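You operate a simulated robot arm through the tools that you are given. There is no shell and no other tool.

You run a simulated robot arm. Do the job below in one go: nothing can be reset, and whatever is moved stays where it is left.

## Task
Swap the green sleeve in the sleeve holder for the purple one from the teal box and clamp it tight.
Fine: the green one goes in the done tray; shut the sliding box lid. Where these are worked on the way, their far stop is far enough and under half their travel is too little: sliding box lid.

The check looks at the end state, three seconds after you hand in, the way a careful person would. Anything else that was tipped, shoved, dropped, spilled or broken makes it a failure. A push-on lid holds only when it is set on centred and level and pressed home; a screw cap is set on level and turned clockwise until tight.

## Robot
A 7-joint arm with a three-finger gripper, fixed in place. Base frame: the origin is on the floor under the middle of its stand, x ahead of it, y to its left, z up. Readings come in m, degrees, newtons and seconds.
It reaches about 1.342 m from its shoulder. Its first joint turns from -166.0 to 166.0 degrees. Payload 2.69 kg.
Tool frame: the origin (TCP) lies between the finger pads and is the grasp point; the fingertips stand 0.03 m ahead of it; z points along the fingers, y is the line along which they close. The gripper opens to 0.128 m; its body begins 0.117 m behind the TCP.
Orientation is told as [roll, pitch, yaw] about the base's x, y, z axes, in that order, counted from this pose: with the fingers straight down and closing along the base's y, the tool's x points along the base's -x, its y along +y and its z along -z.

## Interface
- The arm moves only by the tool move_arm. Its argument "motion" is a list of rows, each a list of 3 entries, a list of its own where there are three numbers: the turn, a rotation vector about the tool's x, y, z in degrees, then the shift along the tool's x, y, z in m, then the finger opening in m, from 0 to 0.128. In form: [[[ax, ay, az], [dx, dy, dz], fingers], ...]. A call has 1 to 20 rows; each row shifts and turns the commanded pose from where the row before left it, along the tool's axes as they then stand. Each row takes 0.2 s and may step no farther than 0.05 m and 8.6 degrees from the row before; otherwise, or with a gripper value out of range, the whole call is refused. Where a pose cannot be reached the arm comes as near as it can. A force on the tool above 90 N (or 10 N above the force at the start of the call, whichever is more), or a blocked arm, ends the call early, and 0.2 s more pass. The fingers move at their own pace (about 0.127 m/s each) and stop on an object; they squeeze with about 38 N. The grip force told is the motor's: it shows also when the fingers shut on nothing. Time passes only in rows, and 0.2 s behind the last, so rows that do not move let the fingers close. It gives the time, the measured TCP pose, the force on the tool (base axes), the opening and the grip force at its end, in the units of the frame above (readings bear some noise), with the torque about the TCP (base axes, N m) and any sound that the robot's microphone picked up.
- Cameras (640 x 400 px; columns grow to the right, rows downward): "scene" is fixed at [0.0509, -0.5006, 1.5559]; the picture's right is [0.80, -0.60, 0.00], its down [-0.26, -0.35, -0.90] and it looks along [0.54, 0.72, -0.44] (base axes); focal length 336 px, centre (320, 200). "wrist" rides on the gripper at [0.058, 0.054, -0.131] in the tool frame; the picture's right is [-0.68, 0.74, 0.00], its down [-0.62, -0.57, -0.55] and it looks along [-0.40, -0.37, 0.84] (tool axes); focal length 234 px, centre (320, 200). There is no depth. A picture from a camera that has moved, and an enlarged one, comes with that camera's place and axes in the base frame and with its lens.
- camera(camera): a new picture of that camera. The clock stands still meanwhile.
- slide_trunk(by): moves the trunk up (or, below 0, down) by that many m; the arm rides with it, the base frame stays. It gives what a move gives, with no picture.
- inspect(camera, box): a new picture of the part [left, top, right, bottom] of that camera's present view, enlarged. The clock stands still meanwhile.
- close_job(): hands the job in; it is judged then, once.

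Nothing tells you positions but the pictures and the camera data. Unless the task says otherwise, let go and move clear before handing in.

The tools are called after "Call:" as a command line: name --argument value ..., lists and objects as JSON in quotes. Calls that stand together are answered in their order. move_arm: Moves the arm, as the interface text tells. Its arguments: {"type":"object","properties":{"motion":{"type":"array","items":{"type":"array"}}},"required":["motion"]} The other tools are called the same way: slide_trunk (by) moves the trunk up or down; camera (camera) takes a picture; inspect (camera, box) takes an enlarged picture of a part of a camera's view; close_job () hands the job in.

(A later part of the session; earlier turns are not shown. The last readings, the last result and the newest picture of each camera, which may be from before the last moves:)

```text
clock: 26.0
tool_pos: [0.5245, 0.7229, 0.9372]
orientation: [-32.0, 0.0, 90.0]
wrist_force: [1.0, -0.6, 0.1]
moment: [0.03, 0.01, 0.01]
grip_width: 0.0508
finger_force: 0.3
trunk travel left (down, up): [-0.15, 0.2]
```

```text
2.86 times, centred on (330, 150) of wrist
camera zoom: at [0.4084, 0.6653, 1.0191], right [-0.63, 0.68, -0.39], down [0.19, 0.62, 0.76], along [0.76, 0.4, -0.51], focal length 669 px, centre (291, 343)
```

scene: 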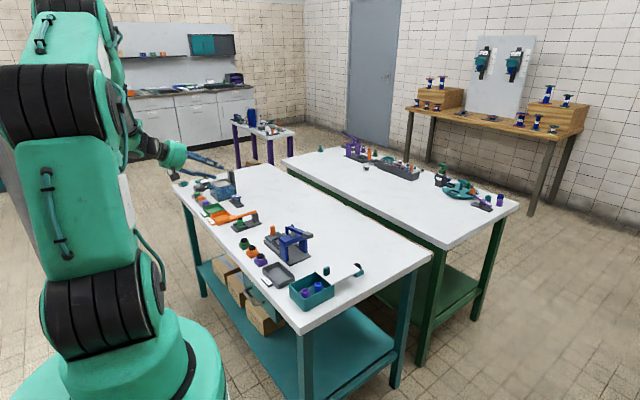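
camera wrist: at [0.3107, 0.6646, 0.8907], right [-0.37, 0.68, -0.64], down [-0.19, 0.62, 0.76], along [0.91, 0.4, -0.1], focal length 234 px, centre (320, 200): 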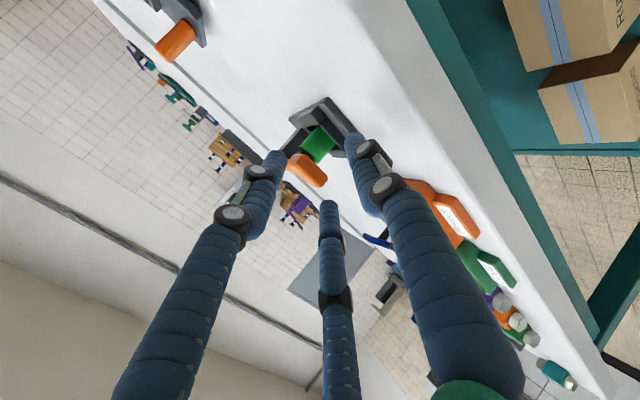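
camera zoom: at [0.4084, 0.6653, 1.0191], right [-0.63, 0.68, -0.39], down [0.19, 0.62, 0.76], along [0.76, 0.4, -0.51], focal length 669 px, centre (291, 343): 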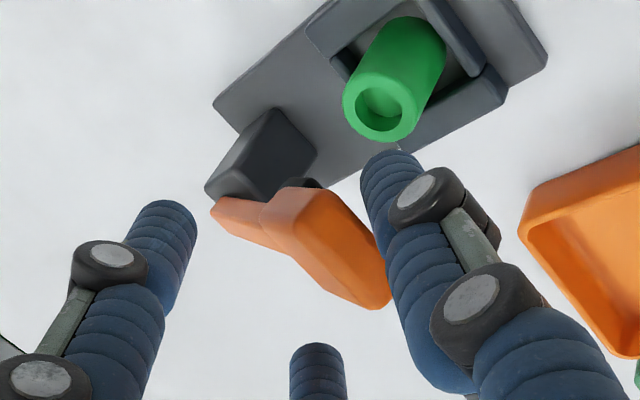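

It's tracking well. I'll continue the swing.

Call:
move_arm --motion '[[[-7, 0, 0], [0, -0.0142, -0.0023], 0.05], [[-7, 0, 0], [0, -0.0142, -0.0023], 0.05], [[-7, 0, 0], [0, -0.0142, -0.0023], 0.05], [[-7, 0, 0], [0, -0.0142, -0.0023], 0.05], [[-7, 0, 0], [0, -0.0142, -0.0023], 0.05], [[-7, 0, 0], [0, -0.0142, -0.0023], 0.05], [[-7, 0, 0], [0, -0.0142, -0.0023], 0.05], [[0, 0, 0], [0, 0, 0], 0.05]]'

Call:
inspect --camera "scene" --box '[200, 150, 296, 240]'

Call:
inspect --camera "wrist" --box '[250, 80, 410, 220]'

```text
clock: 27.8
tool_pos: [0.6167, 0.724, 0.97]
orientation: [17.2, -0.1, 90.0]
wrist_force: [0.4, -0.1, -1.2]
moment: [0.01, 0.1, 0.05]
grip_width: 0.05
finger_force: 0.1
trunk travel left (down, up): [-0.15, 0.2]
```

```text
4.44 times, centred on (248, 195) of scene
camera zoom: at [0.0509, -0.5006, 1.5559], right [0.8, -0.6, 0.0], down [-0.26, -0.35, -0.9], along [0.54, 0.72, -0.44], focal length 1494 px, centre (640, 222)
```

zoom: 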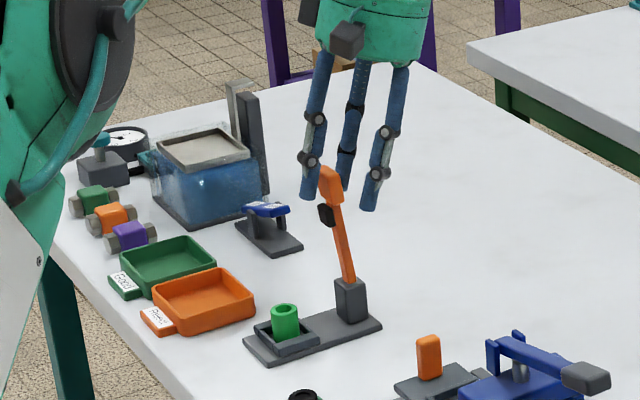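

```text
2.86 times, centred on (330, 150) of wrist
camera zoom: at [0.6027, 0.6659, 1.1098], right [-0.7, 0.68, 0.22], down [0.7, 0.62, 0.36], along [0.11, 0.4, -0.91], focal length 669 px, centre (291, 343)
```

zoom: 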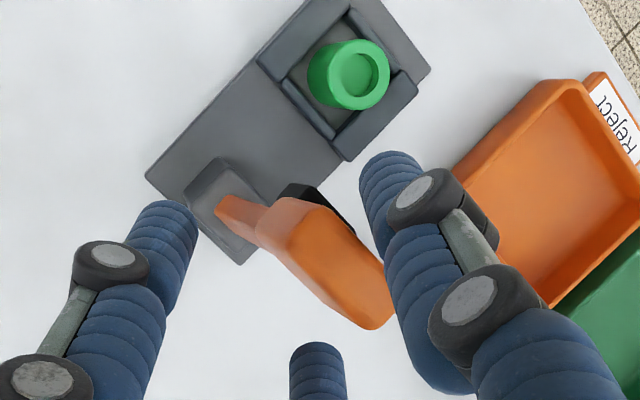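

The lever is at about 80° now. A few more steps will take it past vertical.

Call:
move_arm --motion '[[[-7, 0, 0], [0, -0.0142, -0.0023], 0.05], [[-7, 0, 0], [0, -0.0142, -0.0023], 0.05], [[-7, 0, 0], [0, -0.0142, -0.0023], 0.05], [[0, 0, 0], [0, 0, 0], 0.05]]'

Call:
inspect --camera "scene" --box '[200, 150, 296, 240]'

Call:
inspect --camera "wrist" --box '[250, 80, 410, 220]'

```text
clock: 28.8
tool_pos: [0.6471, 0.7026, 0.9561]
orientation: [38.4, 0.2, 89.9]
wrist_force: [-0.3, -58.4, -2.4]
moment: [1.09, 0.98, 1.47]
grip_width: 0.0505
finger_force: 0.3
out of reach, approached as far as the arm can: row 3
trunk travel left (down, up): [-0.15, 0.2]
```

```text
4.44 times, centred on (248, 195) of scene
camera zoom: at [0.0509, -0.5006, 1.5559], right [0.8, -0.6, 0.0], down [-0.26, -0.35, -0.9], along [0.54, 0.72, -0.44], focal length 1494 px, centre (640, 222)
```

zoom: 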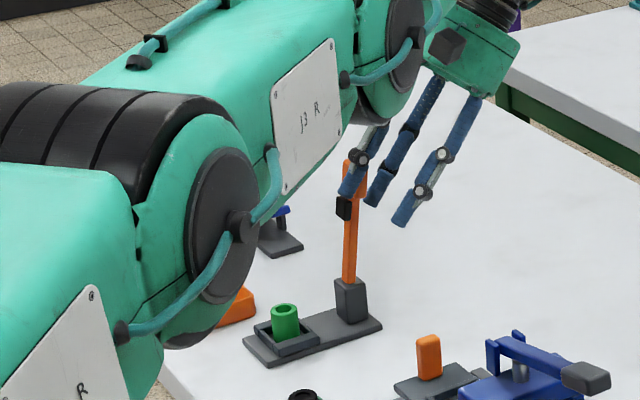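

```text
2.86 times, centred on (330, 150) of wrist
camera zoom: at [0.6868, 0.6439, 1.092], right [-0.58, 0.68, 0.46], down [0.78, 0.61, 0.08], along [-0.23, 0.4, -0.89], focal length 669 px, centre (291, 343)
```

zoom: 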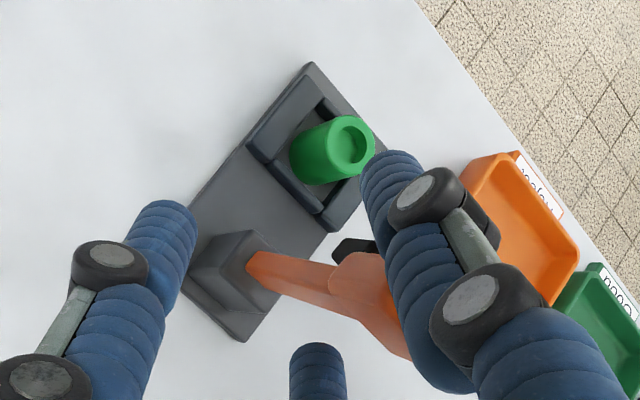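

The arm ran out of reach on the last row and its elbow swung down, leaving a sideways load. I'll look at the whole scene before moving further.

Call:
camera --camera "scene"

Call:
camera --camera "wrist"

```text
taken
```

scene: 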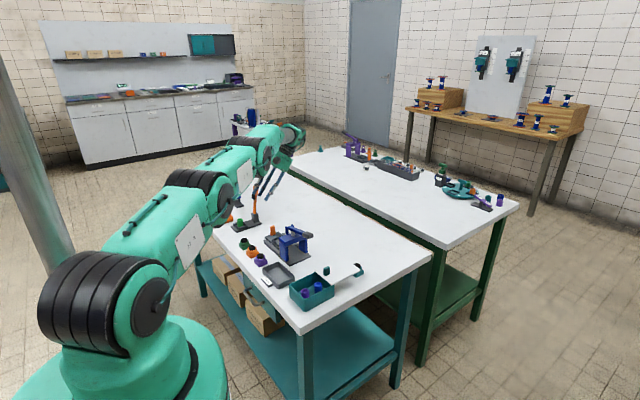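

```text
taken
camera wrist: at [0.6868, 0.6439, 1.092], right [-0.58, 0.68, 0.46], down [0.78, 0.61, 0.08], along [-0.23, 0.4, -0.89], focal length 234 px, centre (320, 200)
```

wrist: 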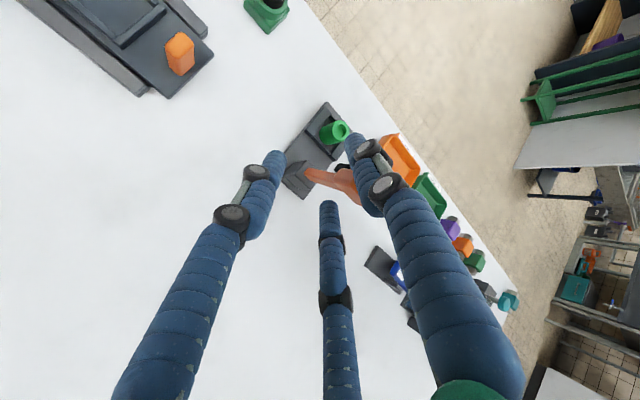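

The finger has slipped to the −y side of the upright lever and is pushing on its flank. I'll back off in −y first, away from the lever.

Call:
move_arm --motion '[[[0, 0, 0], [0.012, 0, 0], 0.05], [[0, 0, 0], [0.012, 0, 0], 0.05], [[0, 0, 0], [0.012, 0, 0], 0.05], [[0, 0, 0], [0.012, 0, 0], 0.05], [[0, 0, 0], [0, 0, 0], 0.05]]'

Call:
camera --camera "scene"

Call:
inspect --camera "scene" --box '[200, 150, 296, 240]'

Call:
camera --camera "wrist"

```text
clock: 30.0
tool_pos: [0.6441, 0.6602, 0.9588]
orientation: [38.0, 0.0, 90.0]
wrist_force: [0.3, -0.4, -0.1]
moment: [0.01, 0.01, 0.03]
grip_width: 0.05
finger_force: 0.0
trunk travel left (down, up): [-0.15, 0.2]
```

```text
taken
```

scene: 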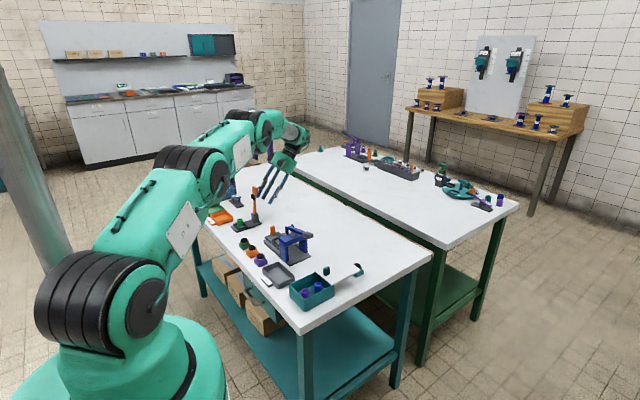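

```text
4.44 times, centred on (248, 195) of scene
camera zoom: at [0.0509, -0.5006, 1.5559], right [0.8, -0.6, 0.0], down [-0.26, -0.35, -0.9], along [0.54, 0.72, -0.44], focal length 1494 px, centre (640, 222)
```

zoom: 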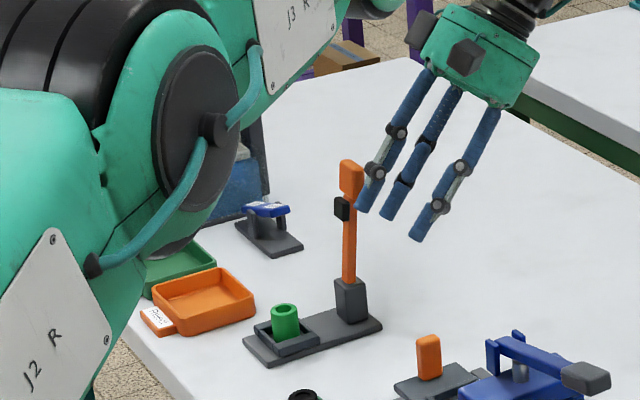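

```text
taken
camera wrist: at [0.6815, 0.6021, 1.0944], right [-0.58, 0.68, 0.45], down [0.78, 0.62, 0.08], along [-0.22, 0.4, -0.89], focal length 234 px, centre (320, 200)
```

wrist: 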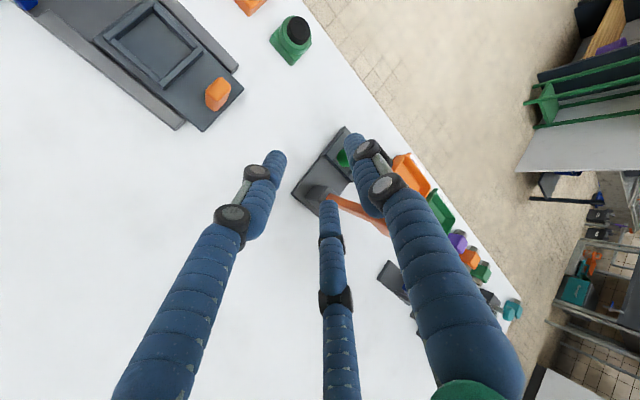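

The lever stays up on its own, about 7° past vertical, and the sleeve is undisturbed. I'll go straight up and then bring the tool back to vertical.

Call:
move_arm --motion '[[[0, 0, 0], [0, 0.0186, -0.0235], 0.05], [[0, 0, 0], [0, 0.0186, -0.0235], 0.05], [[0, 0, 0], [0, 0.0186, -0.0235], 0.05], [[0, 0, 0], [0, 0.0186, -0.0235], 0.05], [[0, 0, 0], [0, 0, 0], 0.05]]'

Call:
camera --camera "scene"

```text
clock: 31.2
tool_pos: [0.6417, 0.6614, 1.0796]
orientation: [37.9, 0.0, 90.0]
wrist_force: [0.0, 0.3, 0.5]
moment: [0.04, -0.07, -0.01]
grip_width: 0.0501
finger_force: 0.1
trunk travel left (down, up): [-0.15, 0.2]
```

```text
taken
```

scene: 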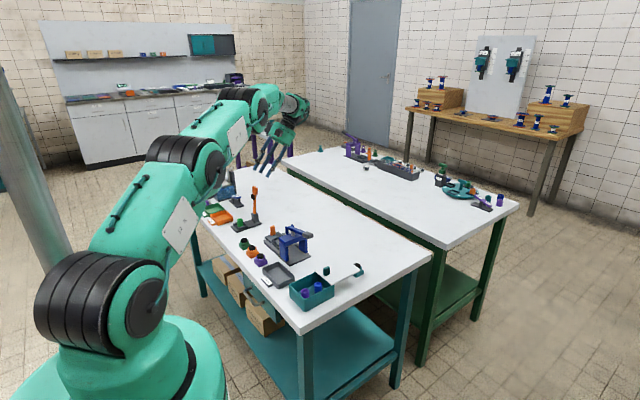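

Call:
move_arm --motion '[[[7.6, 0, 0], [0, 0, 0], 0.05], [[7.6, 0, 0], [0, 0, 0], 0.05], [[7.6, 0, 0], [0, 0, 0], 0.05], [[7.6, 0, 0], [0, 0, 0], 0.05], [[7.6, 0, 0], [0, 0, 0], 0.05], [[0, 0, 0], [0, 0, 0], 0.05]]'

Call:
camera --camera "wrist"

Call:
camera --camera "scene"

```text
clock: 32.6
tool_pos: [0.6422, 0.6617, 1.0797]
orientation: [-0.1, -0.1, 90.0]
wrist_force: [0.0, 0.5, 0.7]
moment: [-0.01, -0.05, -0.04]
grip_width: 0.05
finger_force: 0.0
trunk travel left (down, up): [-0.15, 0.2]
```

```text
taken
camera wrist: at [0.5878, 0.6027, 1.2094], right [-0.74, 0.68, 0.0], down [0.56, 0.62, 0.55], along [0.37, 0.4, -0.84], focal length 234 px, centre (320, 200)
```

wrist: 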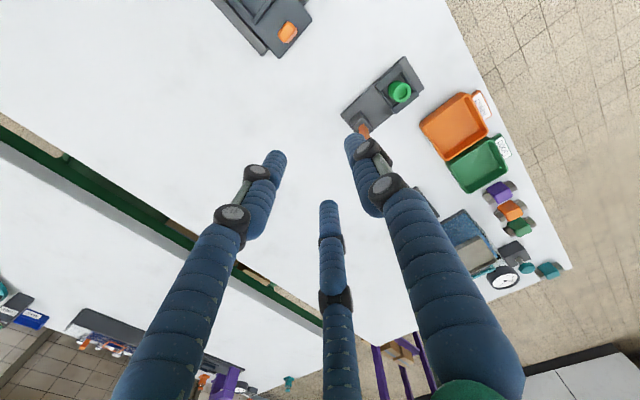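

```text
taken
```

scene: 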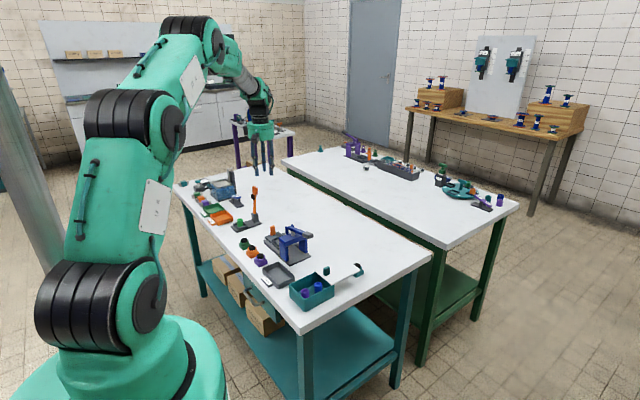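

The arm is upright again with a good elbow-up posture. I'll zoom in on the sleeve to localise it.

Call:
inspect --camera "wrist" --box '[330, 50, 440, 140]'

Call:
inspect --camera "scene" --box '[224, 180, 272, 238]'

```text
4.44 times, centred on (385, 95) of wrist
camera zoom: at [0.5878, 0.6027, 1.2094], right [-0.74, 0.68, 0.0], down [0.56, 0.62, 0.55], along [0.37, 0.4, -0.84], focal length 1041 px, centre (31, 667)
```

zoom: 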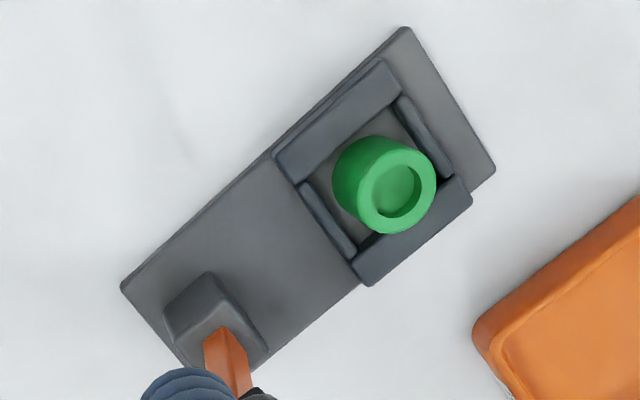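

```text
6.90 times, centred on (248, 209) of scene
camera zoom: at [0.0509, -0.5006, 1.5559], right [0.8, -0.6, 0.0], down [-0.26, -0.35, -0.9], along [0.54, 0.72, -0.44], focal length 2319 px, centre (817, 138)
```

zoom: 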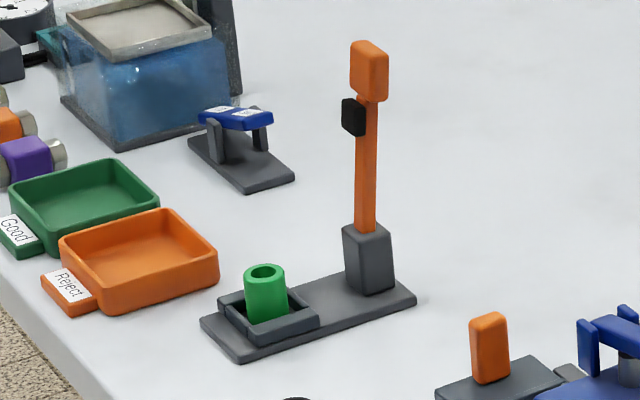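

The sleeve top is at about (0.536, 0.7245, 0.840), with socket walls up to ≈0.818. I'll move above the sleeve and descend to an intermediate height to check centring.

Call:
move_arm --motion '[[[0, 0, 0], [-0.0209, 0.0354, 0], 0.05], [[0, 0, 0], [-0.0209, 0.0354, 0], 0.05], [[0, 0, 0], [-0.0209, 0.0354, 0], 0.05], [[0, 0, 0], [0, 0, 0.04], 0.05], [[0, 0, 0], [0, 0, 0.04], 0.05], [[0, 0, 0], [0, 0, 0.04], 0.05], [[0, 0, 0], [0, 0, 0.04], 0.05], [[0, 0, 0], [0, 0, 0.03], 0.05], [[0, 0, 0], [0, 0, 0], 0.05]]'

Call:
inspect --camera "wrist" --box '[220, 80, 420, 240]'

Call:
inspect --camera "scene" --box '[200, 160, 280, 238]'

```text
clock: 34.6
tool_pos: [0.5362, 0.7249, 0.8893]
orientation: [0.0, 0.0, 89.9]
wrist_force: [0.5, 0.1, -1.0]
moment: [-0.02, 0.0, -0.01]
grip_width: 0.05
finger_force: 0.0
trunk travel left (down, up): [-0.15, 0.2]
```

```text
2.50 times, centred on (320, 160) of wrist
camera zoom: at [0.4822, 0.666, 1.0194], right [-0.74, 0.68, 0.0], down [0.57, 0.62, 0.55], along [0.37, 0.4, -0.84], focal length 585 px, centre (320, 300)
```

zoom: 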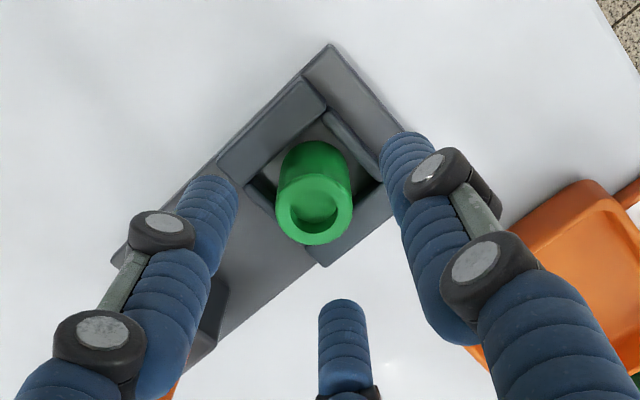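

```text
5.13 times, centred on (240, 199) of scene
camera zoom: at [0.0509, -0.5006, 1.5559], right [0.8, -0.6, 0.0], down [-0.26, -0.35, -0.9], along [0.54, 0.72, -0.44], focal length 1724 px, centre (730, 205)
```

zoom: 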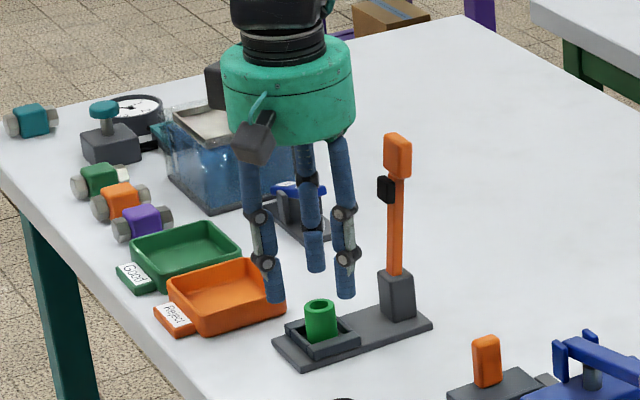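

It's well centred, with the sleeve about 2 mm further in +x. I'll correct that, descend so the fingertips stop just above the socket walls, and grip.

Call:
move_arm --motion '[[[0, 0, 0], [0, -0.002, 0.012], 0.05], [[0, 0, 0], [0, 0, 0.015], 0.05], [[0, 0, 0], [0, 0, 0.0095], 0.05], [[0, 0, 0], [0, 0, 0], 0.05], [[0, 0, 0], [0, 0, 0], 0.03], [[0, 0, 0], [0, 0, 0], 0.02], [[0, 0, 0], [0, 0, 0], 0.02], [[0, 0, 0], [0, 0, 0], 0.02]]'

Call:
inspect --camera "wrist" --box '[220, 80, 420, 240]'

Call:
inspect --camera "scene" --box '[210, 185, 270, 235]'

```text
clock: 36.4
tool_pos: [0.5397, 0.7233, 0.852]
orientation: [0.0, -0.1, 90.0]
wrist_force: [-0.1, 0.9, 0.1]
moment: [0.0, 0.0, -0.02]
grip_width: 0.0232
finger_force: 37.9
trunk travel left (down, up): [-0.15, 0.2]
```

```text
2.50 times, centred on (320, 160) of wrist
camera zoom: at [0.4846, 0.665, 0.9826], right [-0.74, 0.68, 0.0], down [0.57, 0.62, 0.55], along [0.37, 0.4, -0.84], focal length 585 px, centre (320, 300)
```

zoom: 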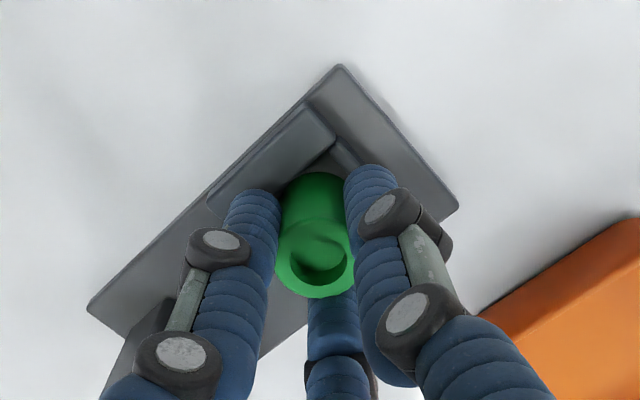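

```text
8.00 times, centred on (240, 210) of scene
camera zoom: at [0.0509, -0.5006, 1.5559], right [0.8, -0.6, 0.0], down [-0.26, -0.35, -0.9], along [0.54, 0.72, -0.44], focal length 2690 px, centre (960, 120)
```

zoom: 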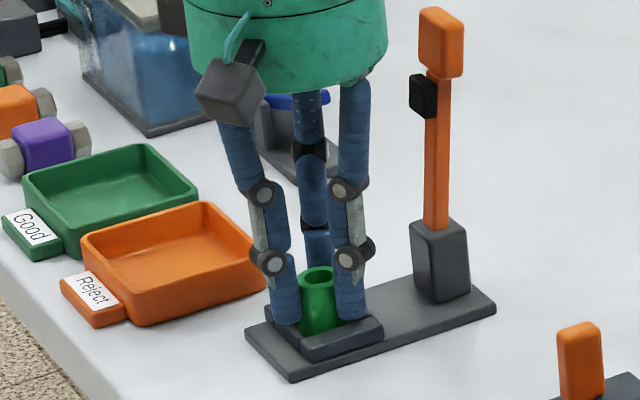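

The sleeve is gripped with a balanced load. I'll lift it straight up and confirm it comes along.

Call:
move_arm --motion '[[[0, 0, 0], [0, 0, -0.01], 0.018], [[0, 0, 0], [0, 0, -0.02], 0.018], [[0, 0, 0], [0, 0, -0.03], 0.018], [[0, 0, 0], [0, 0, -0.04], 0.018], [[0, 0, 0], [0, 0, -0.05], 0.018], [[0, 0, 0], [0, 0, -0.04], 0.018], [[0, 0, 0], [0, 0, 0], 0.018]]'

Call:
inspect --camera "wrist" --box '[220, 80, 420, 240]'

Call:
inspect --camera "scene" --box '[200, 120, 296, 240]'

```text
clock: 38.0
tool_pos: [0.5373, 0.7249, 1.0423]
orientation: [0.1, 0.0, 89.9]
wrist_force: [0.1, 0.2, -0.6]
moment: [0.03, -0.04, 0.0]
grip_width: 0.0235
finger_force: 38.3
trunk travel left (down, up): [-0.15, 0.2]
```

```text
2.50 times, centred on (320, 160) of wrist
camera zoom: at [0.4844, 0.6652, 1.1729], right [-0.74, 0.68, 0.0], down [0.57, 0.62, 0.55], along [0.37, 0.4, -0.84], focal length 585 px, centre (320, 300)
```

zoom: 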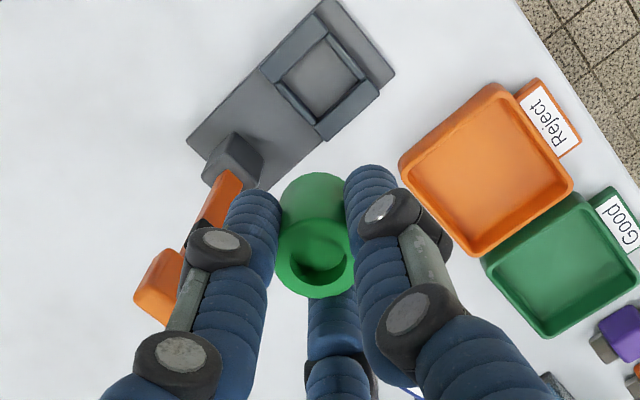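

```text
3.33 times, centred on (248, 180) of scene
camera zoom: at [0.0509, -0.5006, 1.5559], right [0.8, -0.6, 0.0], down [-0.26, -0.35, -0.9], along [0.54, 0.72, -0.44], focal length 1121 px, centre (560, 267)
```

zoom: 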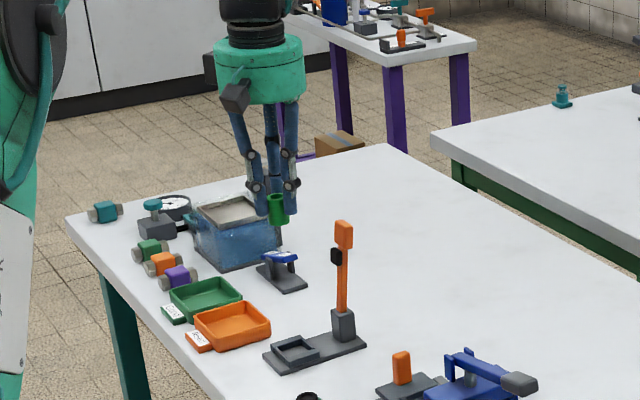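

The sleeve is held and the socket centre is at about (0.538, 0.723). Now I'll carry it over to the Done tray and look down before lowering.

Call:
move_arm --motion '[[[0, 0, 0], [0.0438, 0.0047, 0], 0.018], [[0, 0, 0], [0.0438, 0.0047, 0], 0.018], [[0, 0, 0], [0.0438, 0.0047, 0], 0.018], [[0, 0, 0], [0.0438, 0.0047, 0], 0.018], [[0, 0, 0], [0.0438, 0.0047, 0], 0.018], [[0, 0, 0], [0.0438, 0.0047, 0], 0.018], [[0, 0, 0], [0.0438, 0.0047, 0], 0.018], [[0, 0, 0], [0.0438, 0.0047, 0], 0.018], [[0, 0, 0], [0.0438, 0.0047, 0], 0.018], [[0, 0, 0], [0, 0, 0], 0.018]]'

Call:
camera --camera "wrist"

Call:
inspect --camera "scene" --box '[240, 190, 360, 310]'

```text
clock: 40.2
tool_pos: [0.497, 0.329, 1.0432]
orientation: [0.0, 0.0, 90.0]
wrist_force: [0.8, -0.5, -0.2]
moment: [0.09, -0.01, 0.02]
grip_width: 0.0233
finger_force: 38.3
trunk travel left (down, up): [-0.15, 0.2]
```

```text
taken
camera wrist: at [0.4422, 0.2698, 1.1736], right [-0.74, 0.68, 0.0], down [0.56, 0.62, 0.55], along [0.37, 0.4, -0.84], focal length 234 px, centre (320, 200)
```

wrist: 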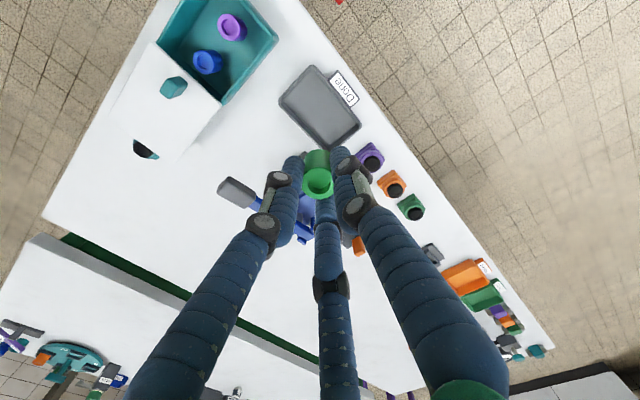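

```text
3.33 times, centred on (300, 250) of scene
camera zoom: at [0.0509, -0.5006, 1.5559], right [0.8, -0.6, 0.0], down [-0.26, -0.35, -0.9], along [0.54, 0.72, -0.44], focal length 1121 px, centre (387, 33)
```

zoom: 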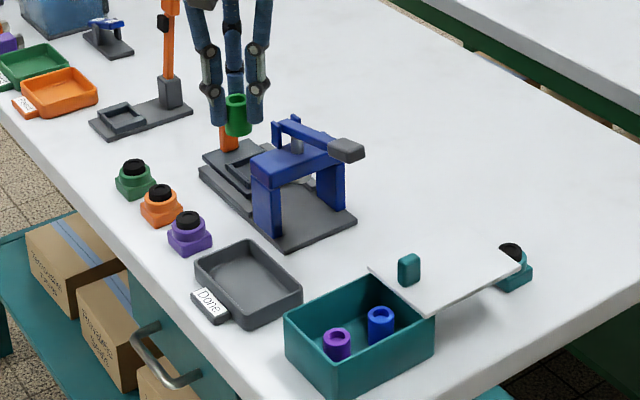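

Call:
inspect --camera "wrist" --box '[265, 55, 375, 165]'

Call:
inspect --camera "scene" --box '[290, 255, 400, 320]'

```text
3.64 times, centred on (320, 110) of wrist
camera zoom: at [0.4422, 0.2698, 1.1736], right [-0.74, 0.68, 0.0], down [0.56, 0.62, 0.55], along [0.37, 0.4, -0.84], focal length 852 px, centre (320, 527)
```

zoom: 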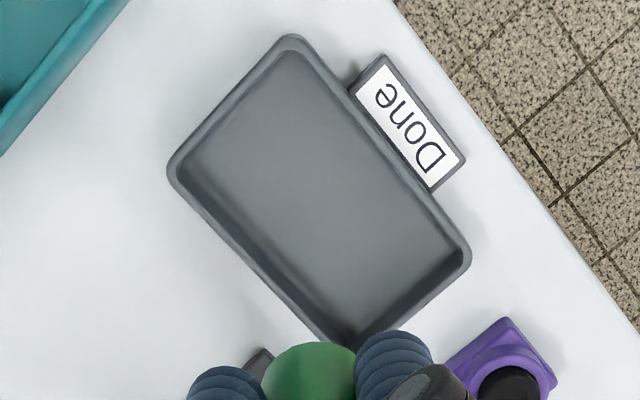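

```text
5.82 times, centred on (345, 288) of scene
camera zoom: at [0.0509, -0.5006, 1.5559], right [0.8, -0.6, 0.0], down [-0.26, -0.35, -0.9], along [0.54, 0.72, -0.44], focal length 1956 px, centre (174, -309)
```

zoom: 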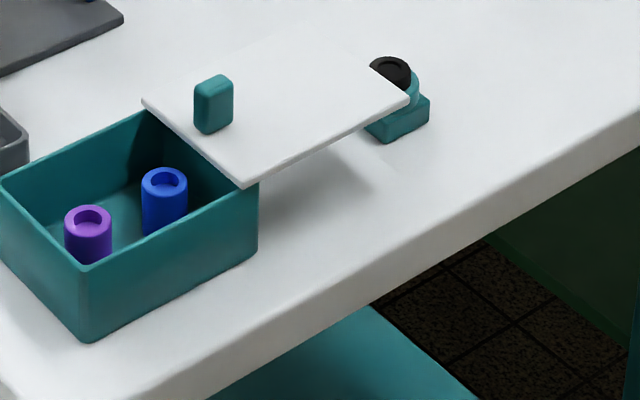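

The Done tray is centred at about (0.495, 0.327) with its rim at ≈0.822. I'll lower until the fingertips are just above the rim, so the sleeve bottom is a few mm above the tray floor, then release.

Call:
move_arm --motion '[[[0, 0, 0], [0, 0.001, 0.04], 0.018], [[0, 0, 0], [0, 0, 0.04], 0.018], [[0, 0, 0], [0, 0, 0.04], 0.018], [[0, 0, 0], [0, 0, 0.035], 0.018], [[0, 0, 0], [0, 0, 0.02], 0.018], [[0, 0, 0], [0, 0, 0.01], 0.018], [[0, 0, 0], [0, 0, 0], 0.018]]'

Call:
inspect --camera "scene" --box '[255, 215, 335, 295]'

Call:
inspect --camera "wrist" --box '[220, 80, 420, 240]'

```text
clock: 41.8
tool_pos: [0.4955, 0.3298, 0.8571]
orientation: [0.0, 0.0, 90.0]
wrist_force: [-0.7, -0.4, -1.2]
moment: [-0.01, 0.02, 0.01]
grip_width: 0.0234
finger_force: 37.6
trunk travel left (down, up): [-0.15, 0.2]
```

```text
5.00 times, centred on (295, 255) of scene
camera zoom: at [0.0509, -0.5006, 1.5559], right [0.8, -0.6, 0.0], down [-0.26, -0.35, -0.9], along [0.54, 0.72, -0.44], focal length 1681 px, centre (445, -75)
```

zoom: 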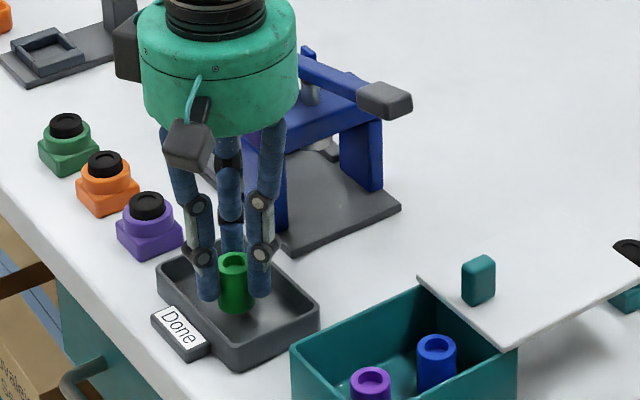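

```text
2.50 times, centred on (320, 160) of wrist
camera zoom: at [0.4408, 0.2704, 0.9876], right [-0.74, 0.68, 0.0], down [0.57, 0.62, 0.55], along [0.37, 0.4, -0.84], focal length 585 px, centre (320, 300)
```

zoom: 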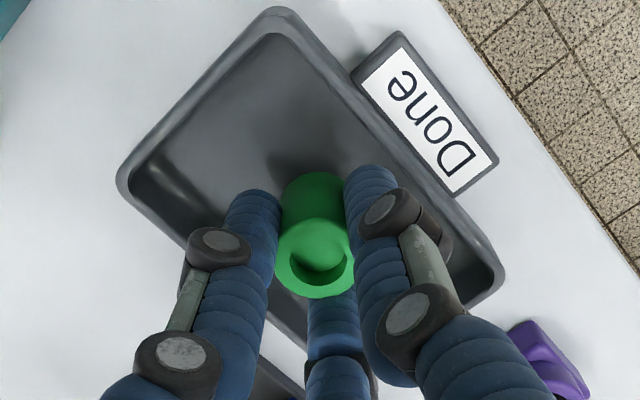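

The sleeve is in position inside the tray. I'll lower 2 mm more and release, then lift away.

Call:
move_arm --motion '[[[0, 0, 0], [0, 0, 0.0025], 0.018], [[0, 0, 0], [0, 0, 0], 0.03], [[0, 0, 0], [0, 0, 0], 0.04], [[0, 0, 0], [0, 0, 0], 0.05], [[0, 0, 0], [0, 0, -0.02], 0.05], [[0, 0, 0], [0, 0, -0.04], 0.05], [[0, 0, 0], [0, 0, -0.05], 0.05], [[0, 0, 0], [0, 0, -0.05], 0.05], [[0, 0, 0], [0, 0, -0.04], 0.05], [[0, 0, 0], [0, 0, 0], 0.05]]'

Call:
inspect --camera "scene" --box '[240, 200, 350, 310]'

Call:
camera --camera "wrist"

```text
clock: 44.0
tool_pos: [0.4962, 0.329, 1.0551]
orientation: [0.0, 0.0, 89.9]
wrist_force: [-0.1, 0.2, 0.1]
moment: [0.04, -0.01, 0.04]
grip_width: 0.0501
finger_force: 0.0
trunk travel left (down, up): [-0.15, 0.2]
```

```text
3.64 times, centred on (295, 255) of scene
camera zoom: at [0.0509, -0.5006, 1.5559], right [0.8, -0.6, 0.0], down [-0.26, -0.35, -0.9], along [0.54, 0.72, -0.44], focal length 1223 px, centre (411, 0)
```

zoom: 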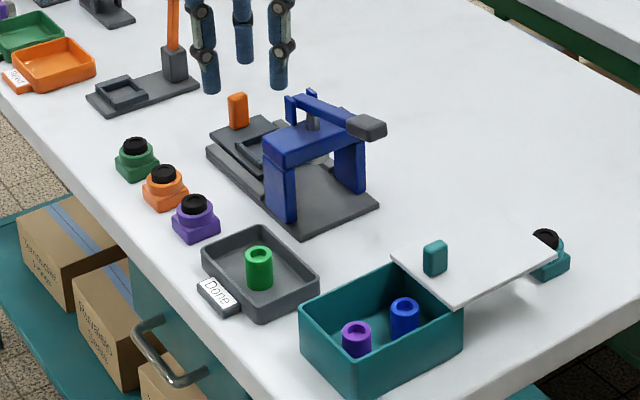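

```text
taken
camera wrist: at [0.4413, 0.2707, 1.1861], right [-0.74, 0.68, 0.0], down [0.57, 0.62, 0.55], along [0.37, 0.4, -0.84], focal length 234 px, centre (320, 200)
```

wrist: 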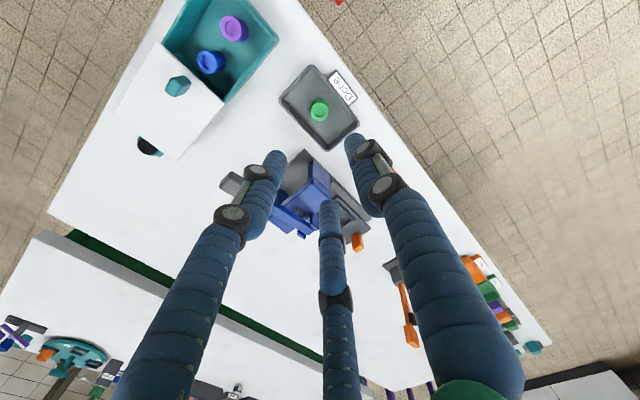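

The green sleeve stands upright in the Done tray. Next I'll localise the purple sleeve inside the box.

Call:
inspect --camera "wrist" --box '[150, 0, 290, 110]'

Call:
inspect --camera "scene" --box '[285, 268, 345, 318]'

```text
3.64 times, centred on (220, 55) of wrist
camera zoom: at [0.4413, 0.2707, 1.1861], right [-0.74, 0.68, 0.0], down [0.57, 0.62, 0.55], along [0.37, 0.4, -0.84], focal length 852 px, centre (684, 727)
```

zoom: 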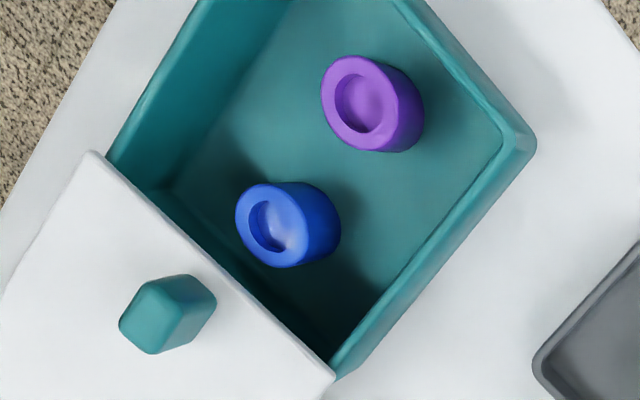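

```text
8.00 times, centred on (315, 293) of scene
camera zoom: at [0.0509, -0.5006, 1.5559], right [0.8, -0.6, 0.0], down [-0.26, -0.35, -0.9], along [0.54, 0.72, -0.44], focal length 2690 px, centre (360, -544)
```

zoom: 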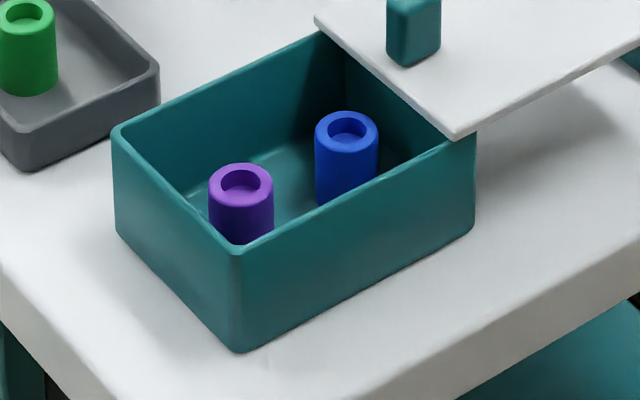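

The purple sleeve is at about (0.507, 0.183), top z≈0.836, with a blue one 5 cm further along +x and the box's near wall about 3 cm away in −x. I'll turn the tool to yaw 30° so the fingers sit at 0°, 120° and 240° and clear both.

Call:
move_arm --motion '[[[0, 0, 0], [0.0365, -0.00275, 0], 0.05], [[0, 0, 0], [0.0365, -0.00275, 0], 0.05], [[0, 0, 0], [0.0365, -0.00275, 0], 0.05], [[0, 0, 0], [0.0365, -0.00275, 0], 0.05], [[0, 0, 7.5], [0, 0, 0], 0.05], [[0, 0, 7.5], [0, 0, 0], 0.05], [[0, 0, 7.5], [0, 0, 0], 0.05], [[0, 0, 7.5], [0, 0, 0], 0.045], [[0, 0, 7.5], [0, 0, 0], 0.045], [[0, 0, 7.5], [0, 0, 0], 0.045], [[0, 0, 7.5], [0, 0, 0], 0.04], [[0, 0, 7.5], [0, 0, 0], 0.036], [[0, 0, 0], [0, 0, 0.04], 0.036], [[0, 0, 0], [0, 0, 0.04], 0.036], [[0, 0, 0], [0, 0, 0], 0.036]]'

Call:
camera --camera "wrist"

Call:
inspect --camera "wrist" --box '[220, 80, 420, 240]'

```text
clock: 47.2
tool_pos: [0.5074, 0.1836, 0.9732]
orientation: [0.0, 0.0, 30.0]
wrist_force: [0.4, 0.5, -0.7]
moment: [-0.01, 0.07, 0.0]
grip_width: 0.036
finger_force: 0.2
trunk travel left (down, up): [-0.15, 0.2]
```

```text
taken
camera wrist: at [0.4297, 0.2009, 1.1045], right [0.22, 0.98, 0.0], down [0.82, -0.18, 0.55], along [0.53, -0.12, -0.84], focal length 234 px, centre (320, 200)
```

wrist: 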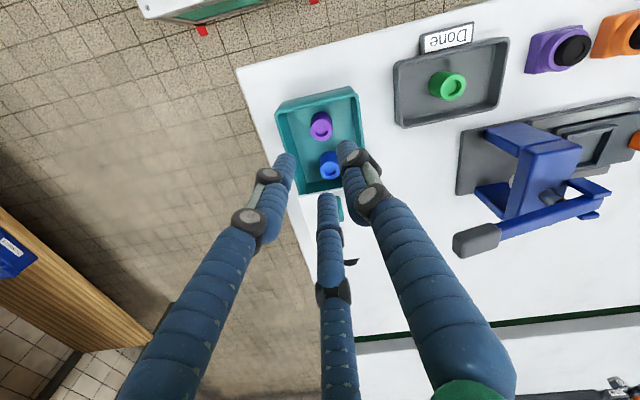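

```text
2.50 times, centred on (320, 160) of wrist
camera zoom: at [0.4297, 0.2009, 1.1045], right [0.22, 0.98, 0.0], down [0.82, -0.18, 0.55], along [0.53, -0.12, -0.84], focal length 585 px, centre (320, 300)
```

zoom: 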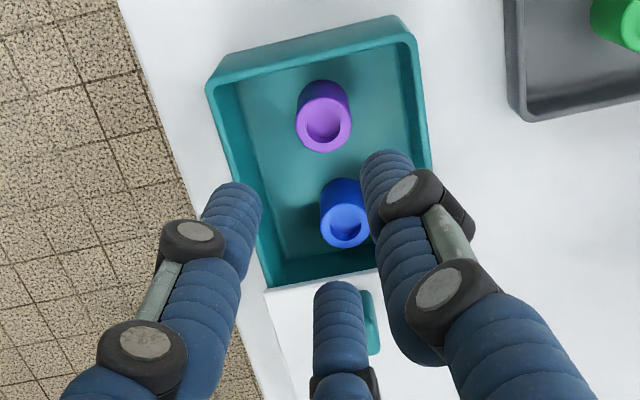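

Call:
move_arm --motion '[[[0, 0, 0], [0, 0.0015, 0.04], 0.036], [[0, 0, 0], [0, 0, 0.035], 0.036], [[0, 0, 0], [0, 0, 0], 0.036]]'

Call:
inspect --camera "wrist" --box '[220, 80, 420, 240]'

Call:
inspect --camera "scene" --box '[275, 235, 355, 315]'

```text
clock: 48.0
tool_pos: [0.5063, 0.1848, 0.8993]
orientation: [0.1, 0.2, 30.0]
wrist_force: [0.3, 0.2, 0.2]
moment: [-0.04, 0.06, -0.04]
grip_width: 0.0362
finger_force: 0.1
trunk travel left (down, up): [-0.15, 0.2]
```

```text
2.50 times, centred on (320, 160) of wrist
camera zoom: at [0.4281, 0.2028, 1.0298], right [0.22, 0.98, 0.0], down [0.82, -0.18, 0.55], along [0.53, -0.12, -0.84], focal length 585 px, centre (320, 300)
```

zoom: 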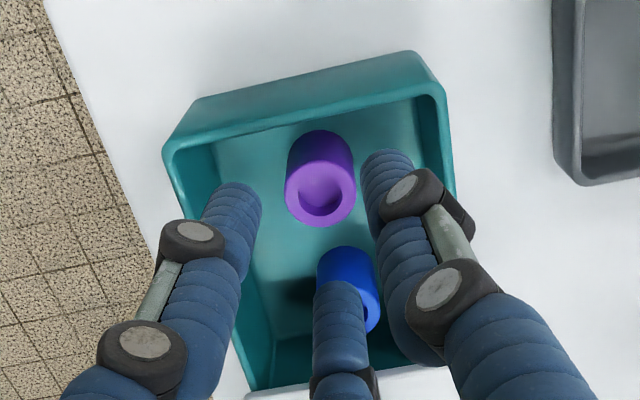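

```text
5.00 times, centred on (315, 275) of scene
camera zoom: at [0.0509, -0.5006, 1.5559], right [0.8, -0.6, 0.0], down [-0.26, -0.35, -0.9], along [0.54, 0.72, -0.44], focal length 1681 px, centre (345, -175)
```

zoom: 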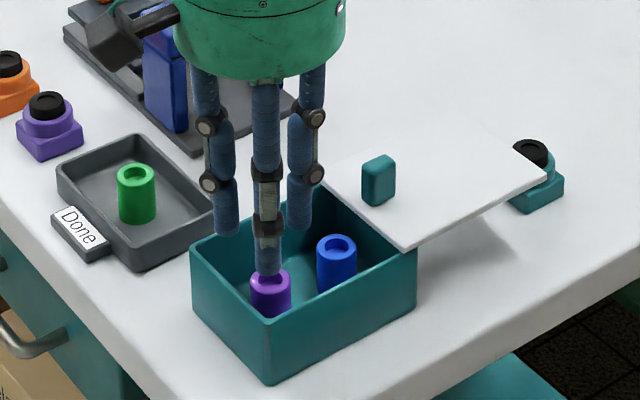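

It's centred within 2 mm. I'll descend into the box around the purple sleeve and grip it.

Call:
move_arm --motion '[[[0, 0, 0], [-0.0013, -0.0007, 0.02], 0.036], [[0, 0, 0], [0, 0, 0.018], 0.036], [[0, 0, 0], [0, 0, 0.0125], 0.036], [[0, 0, 0], [0, 0, 0], 0.036]]'

Call:
inspect --camera "wrist" --box '[220, 80, 420, 240]'

Call:
inspect --camera "scene" --box '[275, 235, 355, 315]'

```text
clock: 49.0
tool_pos: [0.5076, 0.1856, 0.8483]
orientation: [0.0, 0.0, 30.0]
wrist_force: [0.1, 0.9, -0.1]
moment: [-0.02, 0.01, 0.03]
grip_width: 0.0358
finger_force: 0.0
trunk travel left (down, up): [-0.15, 0.2]
```

```text
2.50 times, centred on (320, 160) of wrist
camera zoom: at [0.4294, 0.2025, 0.9796], right [0.22, 0.98, 0.0], down [0.82, -0.18, 0.55], along [0.54, -0.12, -0.84], focal length 585 px, centre (320, 300)
```

zoom: 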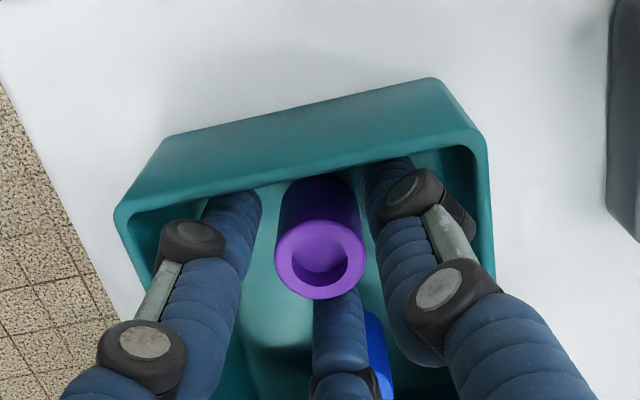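

```text
5.00 times, centred on (315, 275) of scene
camera zoom: at [0.0509, -0.5006, 1.5559], right [0.8, -0.6, 0.0], down [-0.26, -0.35, -0.9], along [0.54, 0.72, -0.44], focal length 1681 px, centre (345, -175)
```

zoom: 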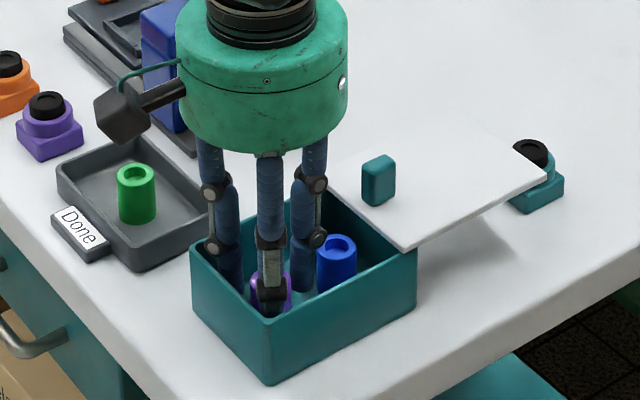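

Call:
move_arm --motion '[[[0, 0, 0], [0, 0, 0], 0.03], [[0, 0, 0], [0, 0, 0], 0.02], [[0, 0, 0], [0, 0, 0], 0.018], [[0, 0, 0], [0, 0, 0], 0.018], [[0, 0, 0], [0, 0, 0], 0.018]]'

Call:
inspect --camera "wrist" --box '[220, 80, 420, 240]'

```text
clock: 50.2
tool_pos: [0.5079, 0.1848, 0.8491]
orientation: [-0.1, 0.0, 30.0]
wrist_force: [-0.3, 0.4, 0.3]
moment: [0.0, 0.0, 0.01]
grip_width: 0.0237
finger_force: 38.2
trunk travel left (down, up): [-0.15, 0.2]
```

```text
2.50 times, centred on (320, 160) of wrist
camera zoom: at [0.4293, 0.2025, 0.9797], right [0.22, 0.98, 0.0], down [0.82, -0.18, 0.55], along [0.54, -0.12, -0.84], focal length 585 px, centre (320, 300)
```

zoom: 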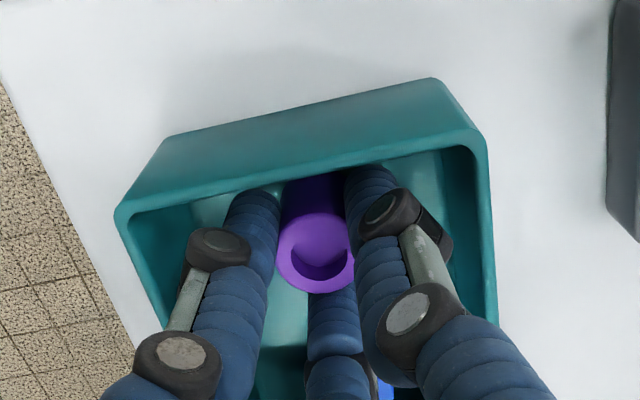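

The purple sleeve is gripped with no side load. I'll lift it straight out of the box.

Call:
move_arm --motion '[[[0, 0, 0], [0, 0, -0.01], 0.018], [[0, 0, 0], [0, 0, -0.02], 0.018], [[0, 0, 0], [0, 0, -0.03], 0.018], [[0, 0, 0], [0, 0, -0.04], 0.018], [[0, 0, 0], [0, 0, -0.05], 0.018], [[0, 0, 0], [0, 0, -0.045], 0.018], [[0, 0, 0], [0, 0, 0], 0.018]]'

Call:
inspect --camera "wrist" --box '[220, 80, 420, 240]'

Call:
inspect --camera "scene" --box '[240, 180, 370, 310]'

```text
clock: 51.8
tool_pos: [0.5057, 0.1845, 1.0428]
orientation: [0.0, 0.0, 30.0]
wrist_force: [0.0, 1.2, -0.3]
moment: [0.04, -0.06, -0.01]
grip_width: 0.0238
finger_force: 37.8
trunk travel left (down, up): [-0.15, 0.2]
```

```text
2.50 times, centred on (320, 160) of wrist
camera zoom: at [0.428, 0.2018, 1.1742], right [0.22, 0.98, 0.0], down [0.82, -0.18, 0.55], along [0.54, -0.12, -0.84], focal length 585 px, centre (320, 300)
```

zoom: 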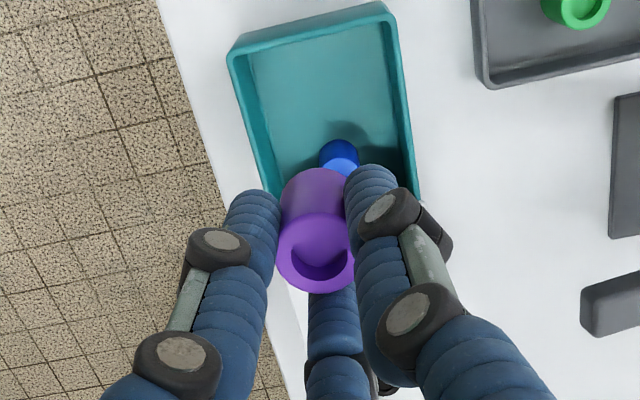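

```text
3.08 times, centred on (305, 245) of scene
camera zoom: at [0.0509, -0.5006, 1.5559], right [0.8, -0.6, 0.0], down [-0.26, -0.35, -0.9], along [0.54, 0.72, -0.44], focal length 1034 px, centre (366, 62)
```

zoom: 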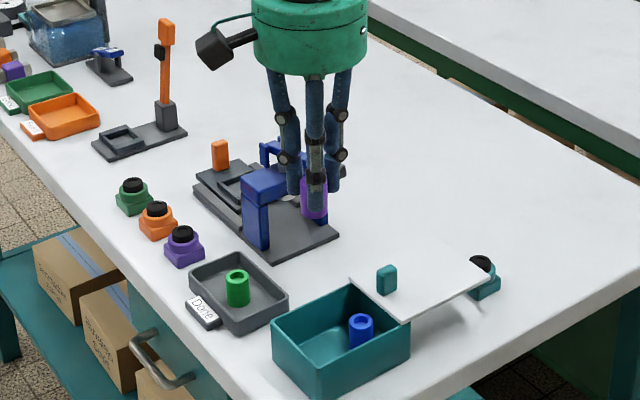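

The purple sleeve is out. I'll turn back to yaw 90° and carry it over to the holder.

Call:
move_arm --motion '[[[0, 0, -7.5], [0, 0, 0], 0.018], [[0, 0, -7.5], [0, 0, 0], 0.018], [[0, 0, -7.5], [0, 0, 0], 0.018], [[0, 0, -7.5], [0, 0, 0], 0.018], [[0, 0, -7.5], [0, 0, 0], 0.018], [[0, 0, -7.5], [0, 0, 0], 0.018], [[0, 0, -7.5], [0, 0, 0], 0.018], [[0, 0, -7.5], [0, 0, 0], 0.018], [[0, 0, 0], [-0.0449, -0.0026, 0], 0.018], [[0, 0, 0], [-0.0449, -0.0026, 0], 0.018], [[0, 0, 0], [-0.0449, -0.0026, 0], 0.018], [[0, 0, 0], [-0.0449, -0.0026, 0], 0.018], [[0, 0, 0], [-0.0449, -0.0026, 0], 0.018], [[0, 0, 0], [-0.0449, -0.0026, 0], 0.018], [[0, 0, 0], [-0.0449, -0.0026, 0], 0.018], [[0, 0, 0], [-0.0449, -0.0026, 0], 0.018], [[0, 0, 0], [-0.0449, -0.0026, 0], 0.018], [[0, 0, 0], [-0.0449, -0.0026, 0], 0.018], [[0, 0, 0], [-0.0449, -0.0026, 0], 0.018], [[0, 0, 0], [-0.0449, -0.0026, 0], 0.018]]'

Call:
camera --camera "wrist"

Call:
camera --camera "scene"

```text
clock: 56.0
tool_pos: [0.5383, 0.7237, 1.0427]
orientation: [0.1, 0.0, 90.0]
wrist_force: [-1.1, -0.6, -1.1]
moment: [0.0, -0.05, -0.01]
grip_width: 0.0233
finger_force: 37.9
trunk travel left (down, up): [-0.15, 0.2]
```

```text
taken
camera wrist: at [0.4838, 0.6659, 1.1739], right [-0.74, 0.68, 0.0], down [0.57, 0.62, 0.55], along [0.37, 0.4, -0.84], focal length 234 px, centre (320, 200)
```

wrist: 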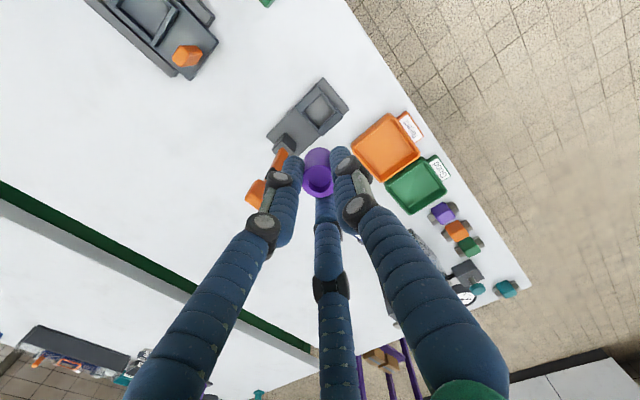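

```text
taken
```

scene: 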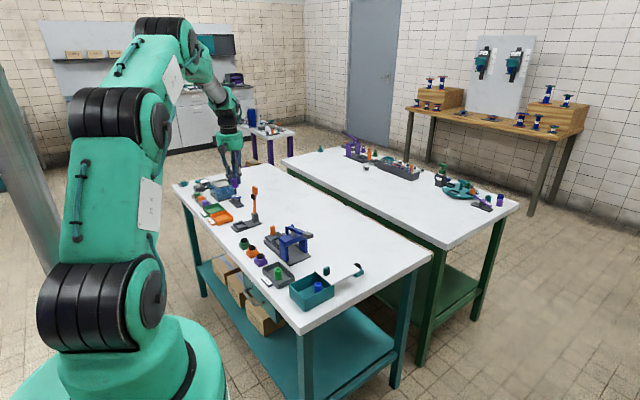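

Call:
inspect --camera "wrist" --box '[260, 70, 380, 160]'

```text
4.44 times, centred on (320, 115) of wrist
camera zoom: at [0.4838, 0.6659, 1.1739], right [-0.74, 0.68, 0.0], down [0.57, 0.62, 0.55], along [0.37, 0.4, -0.84], focal length 1041 px, centre (320, 578)
```

zoom: 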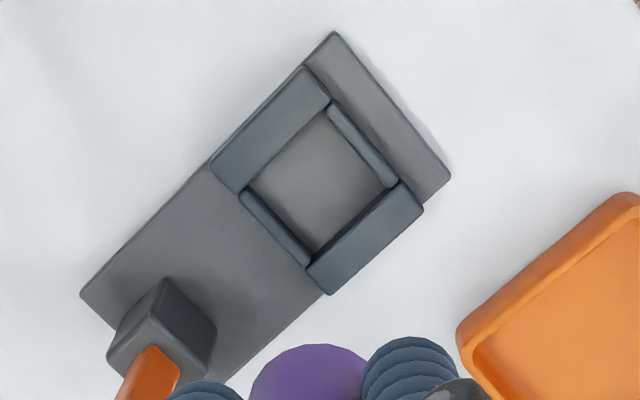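

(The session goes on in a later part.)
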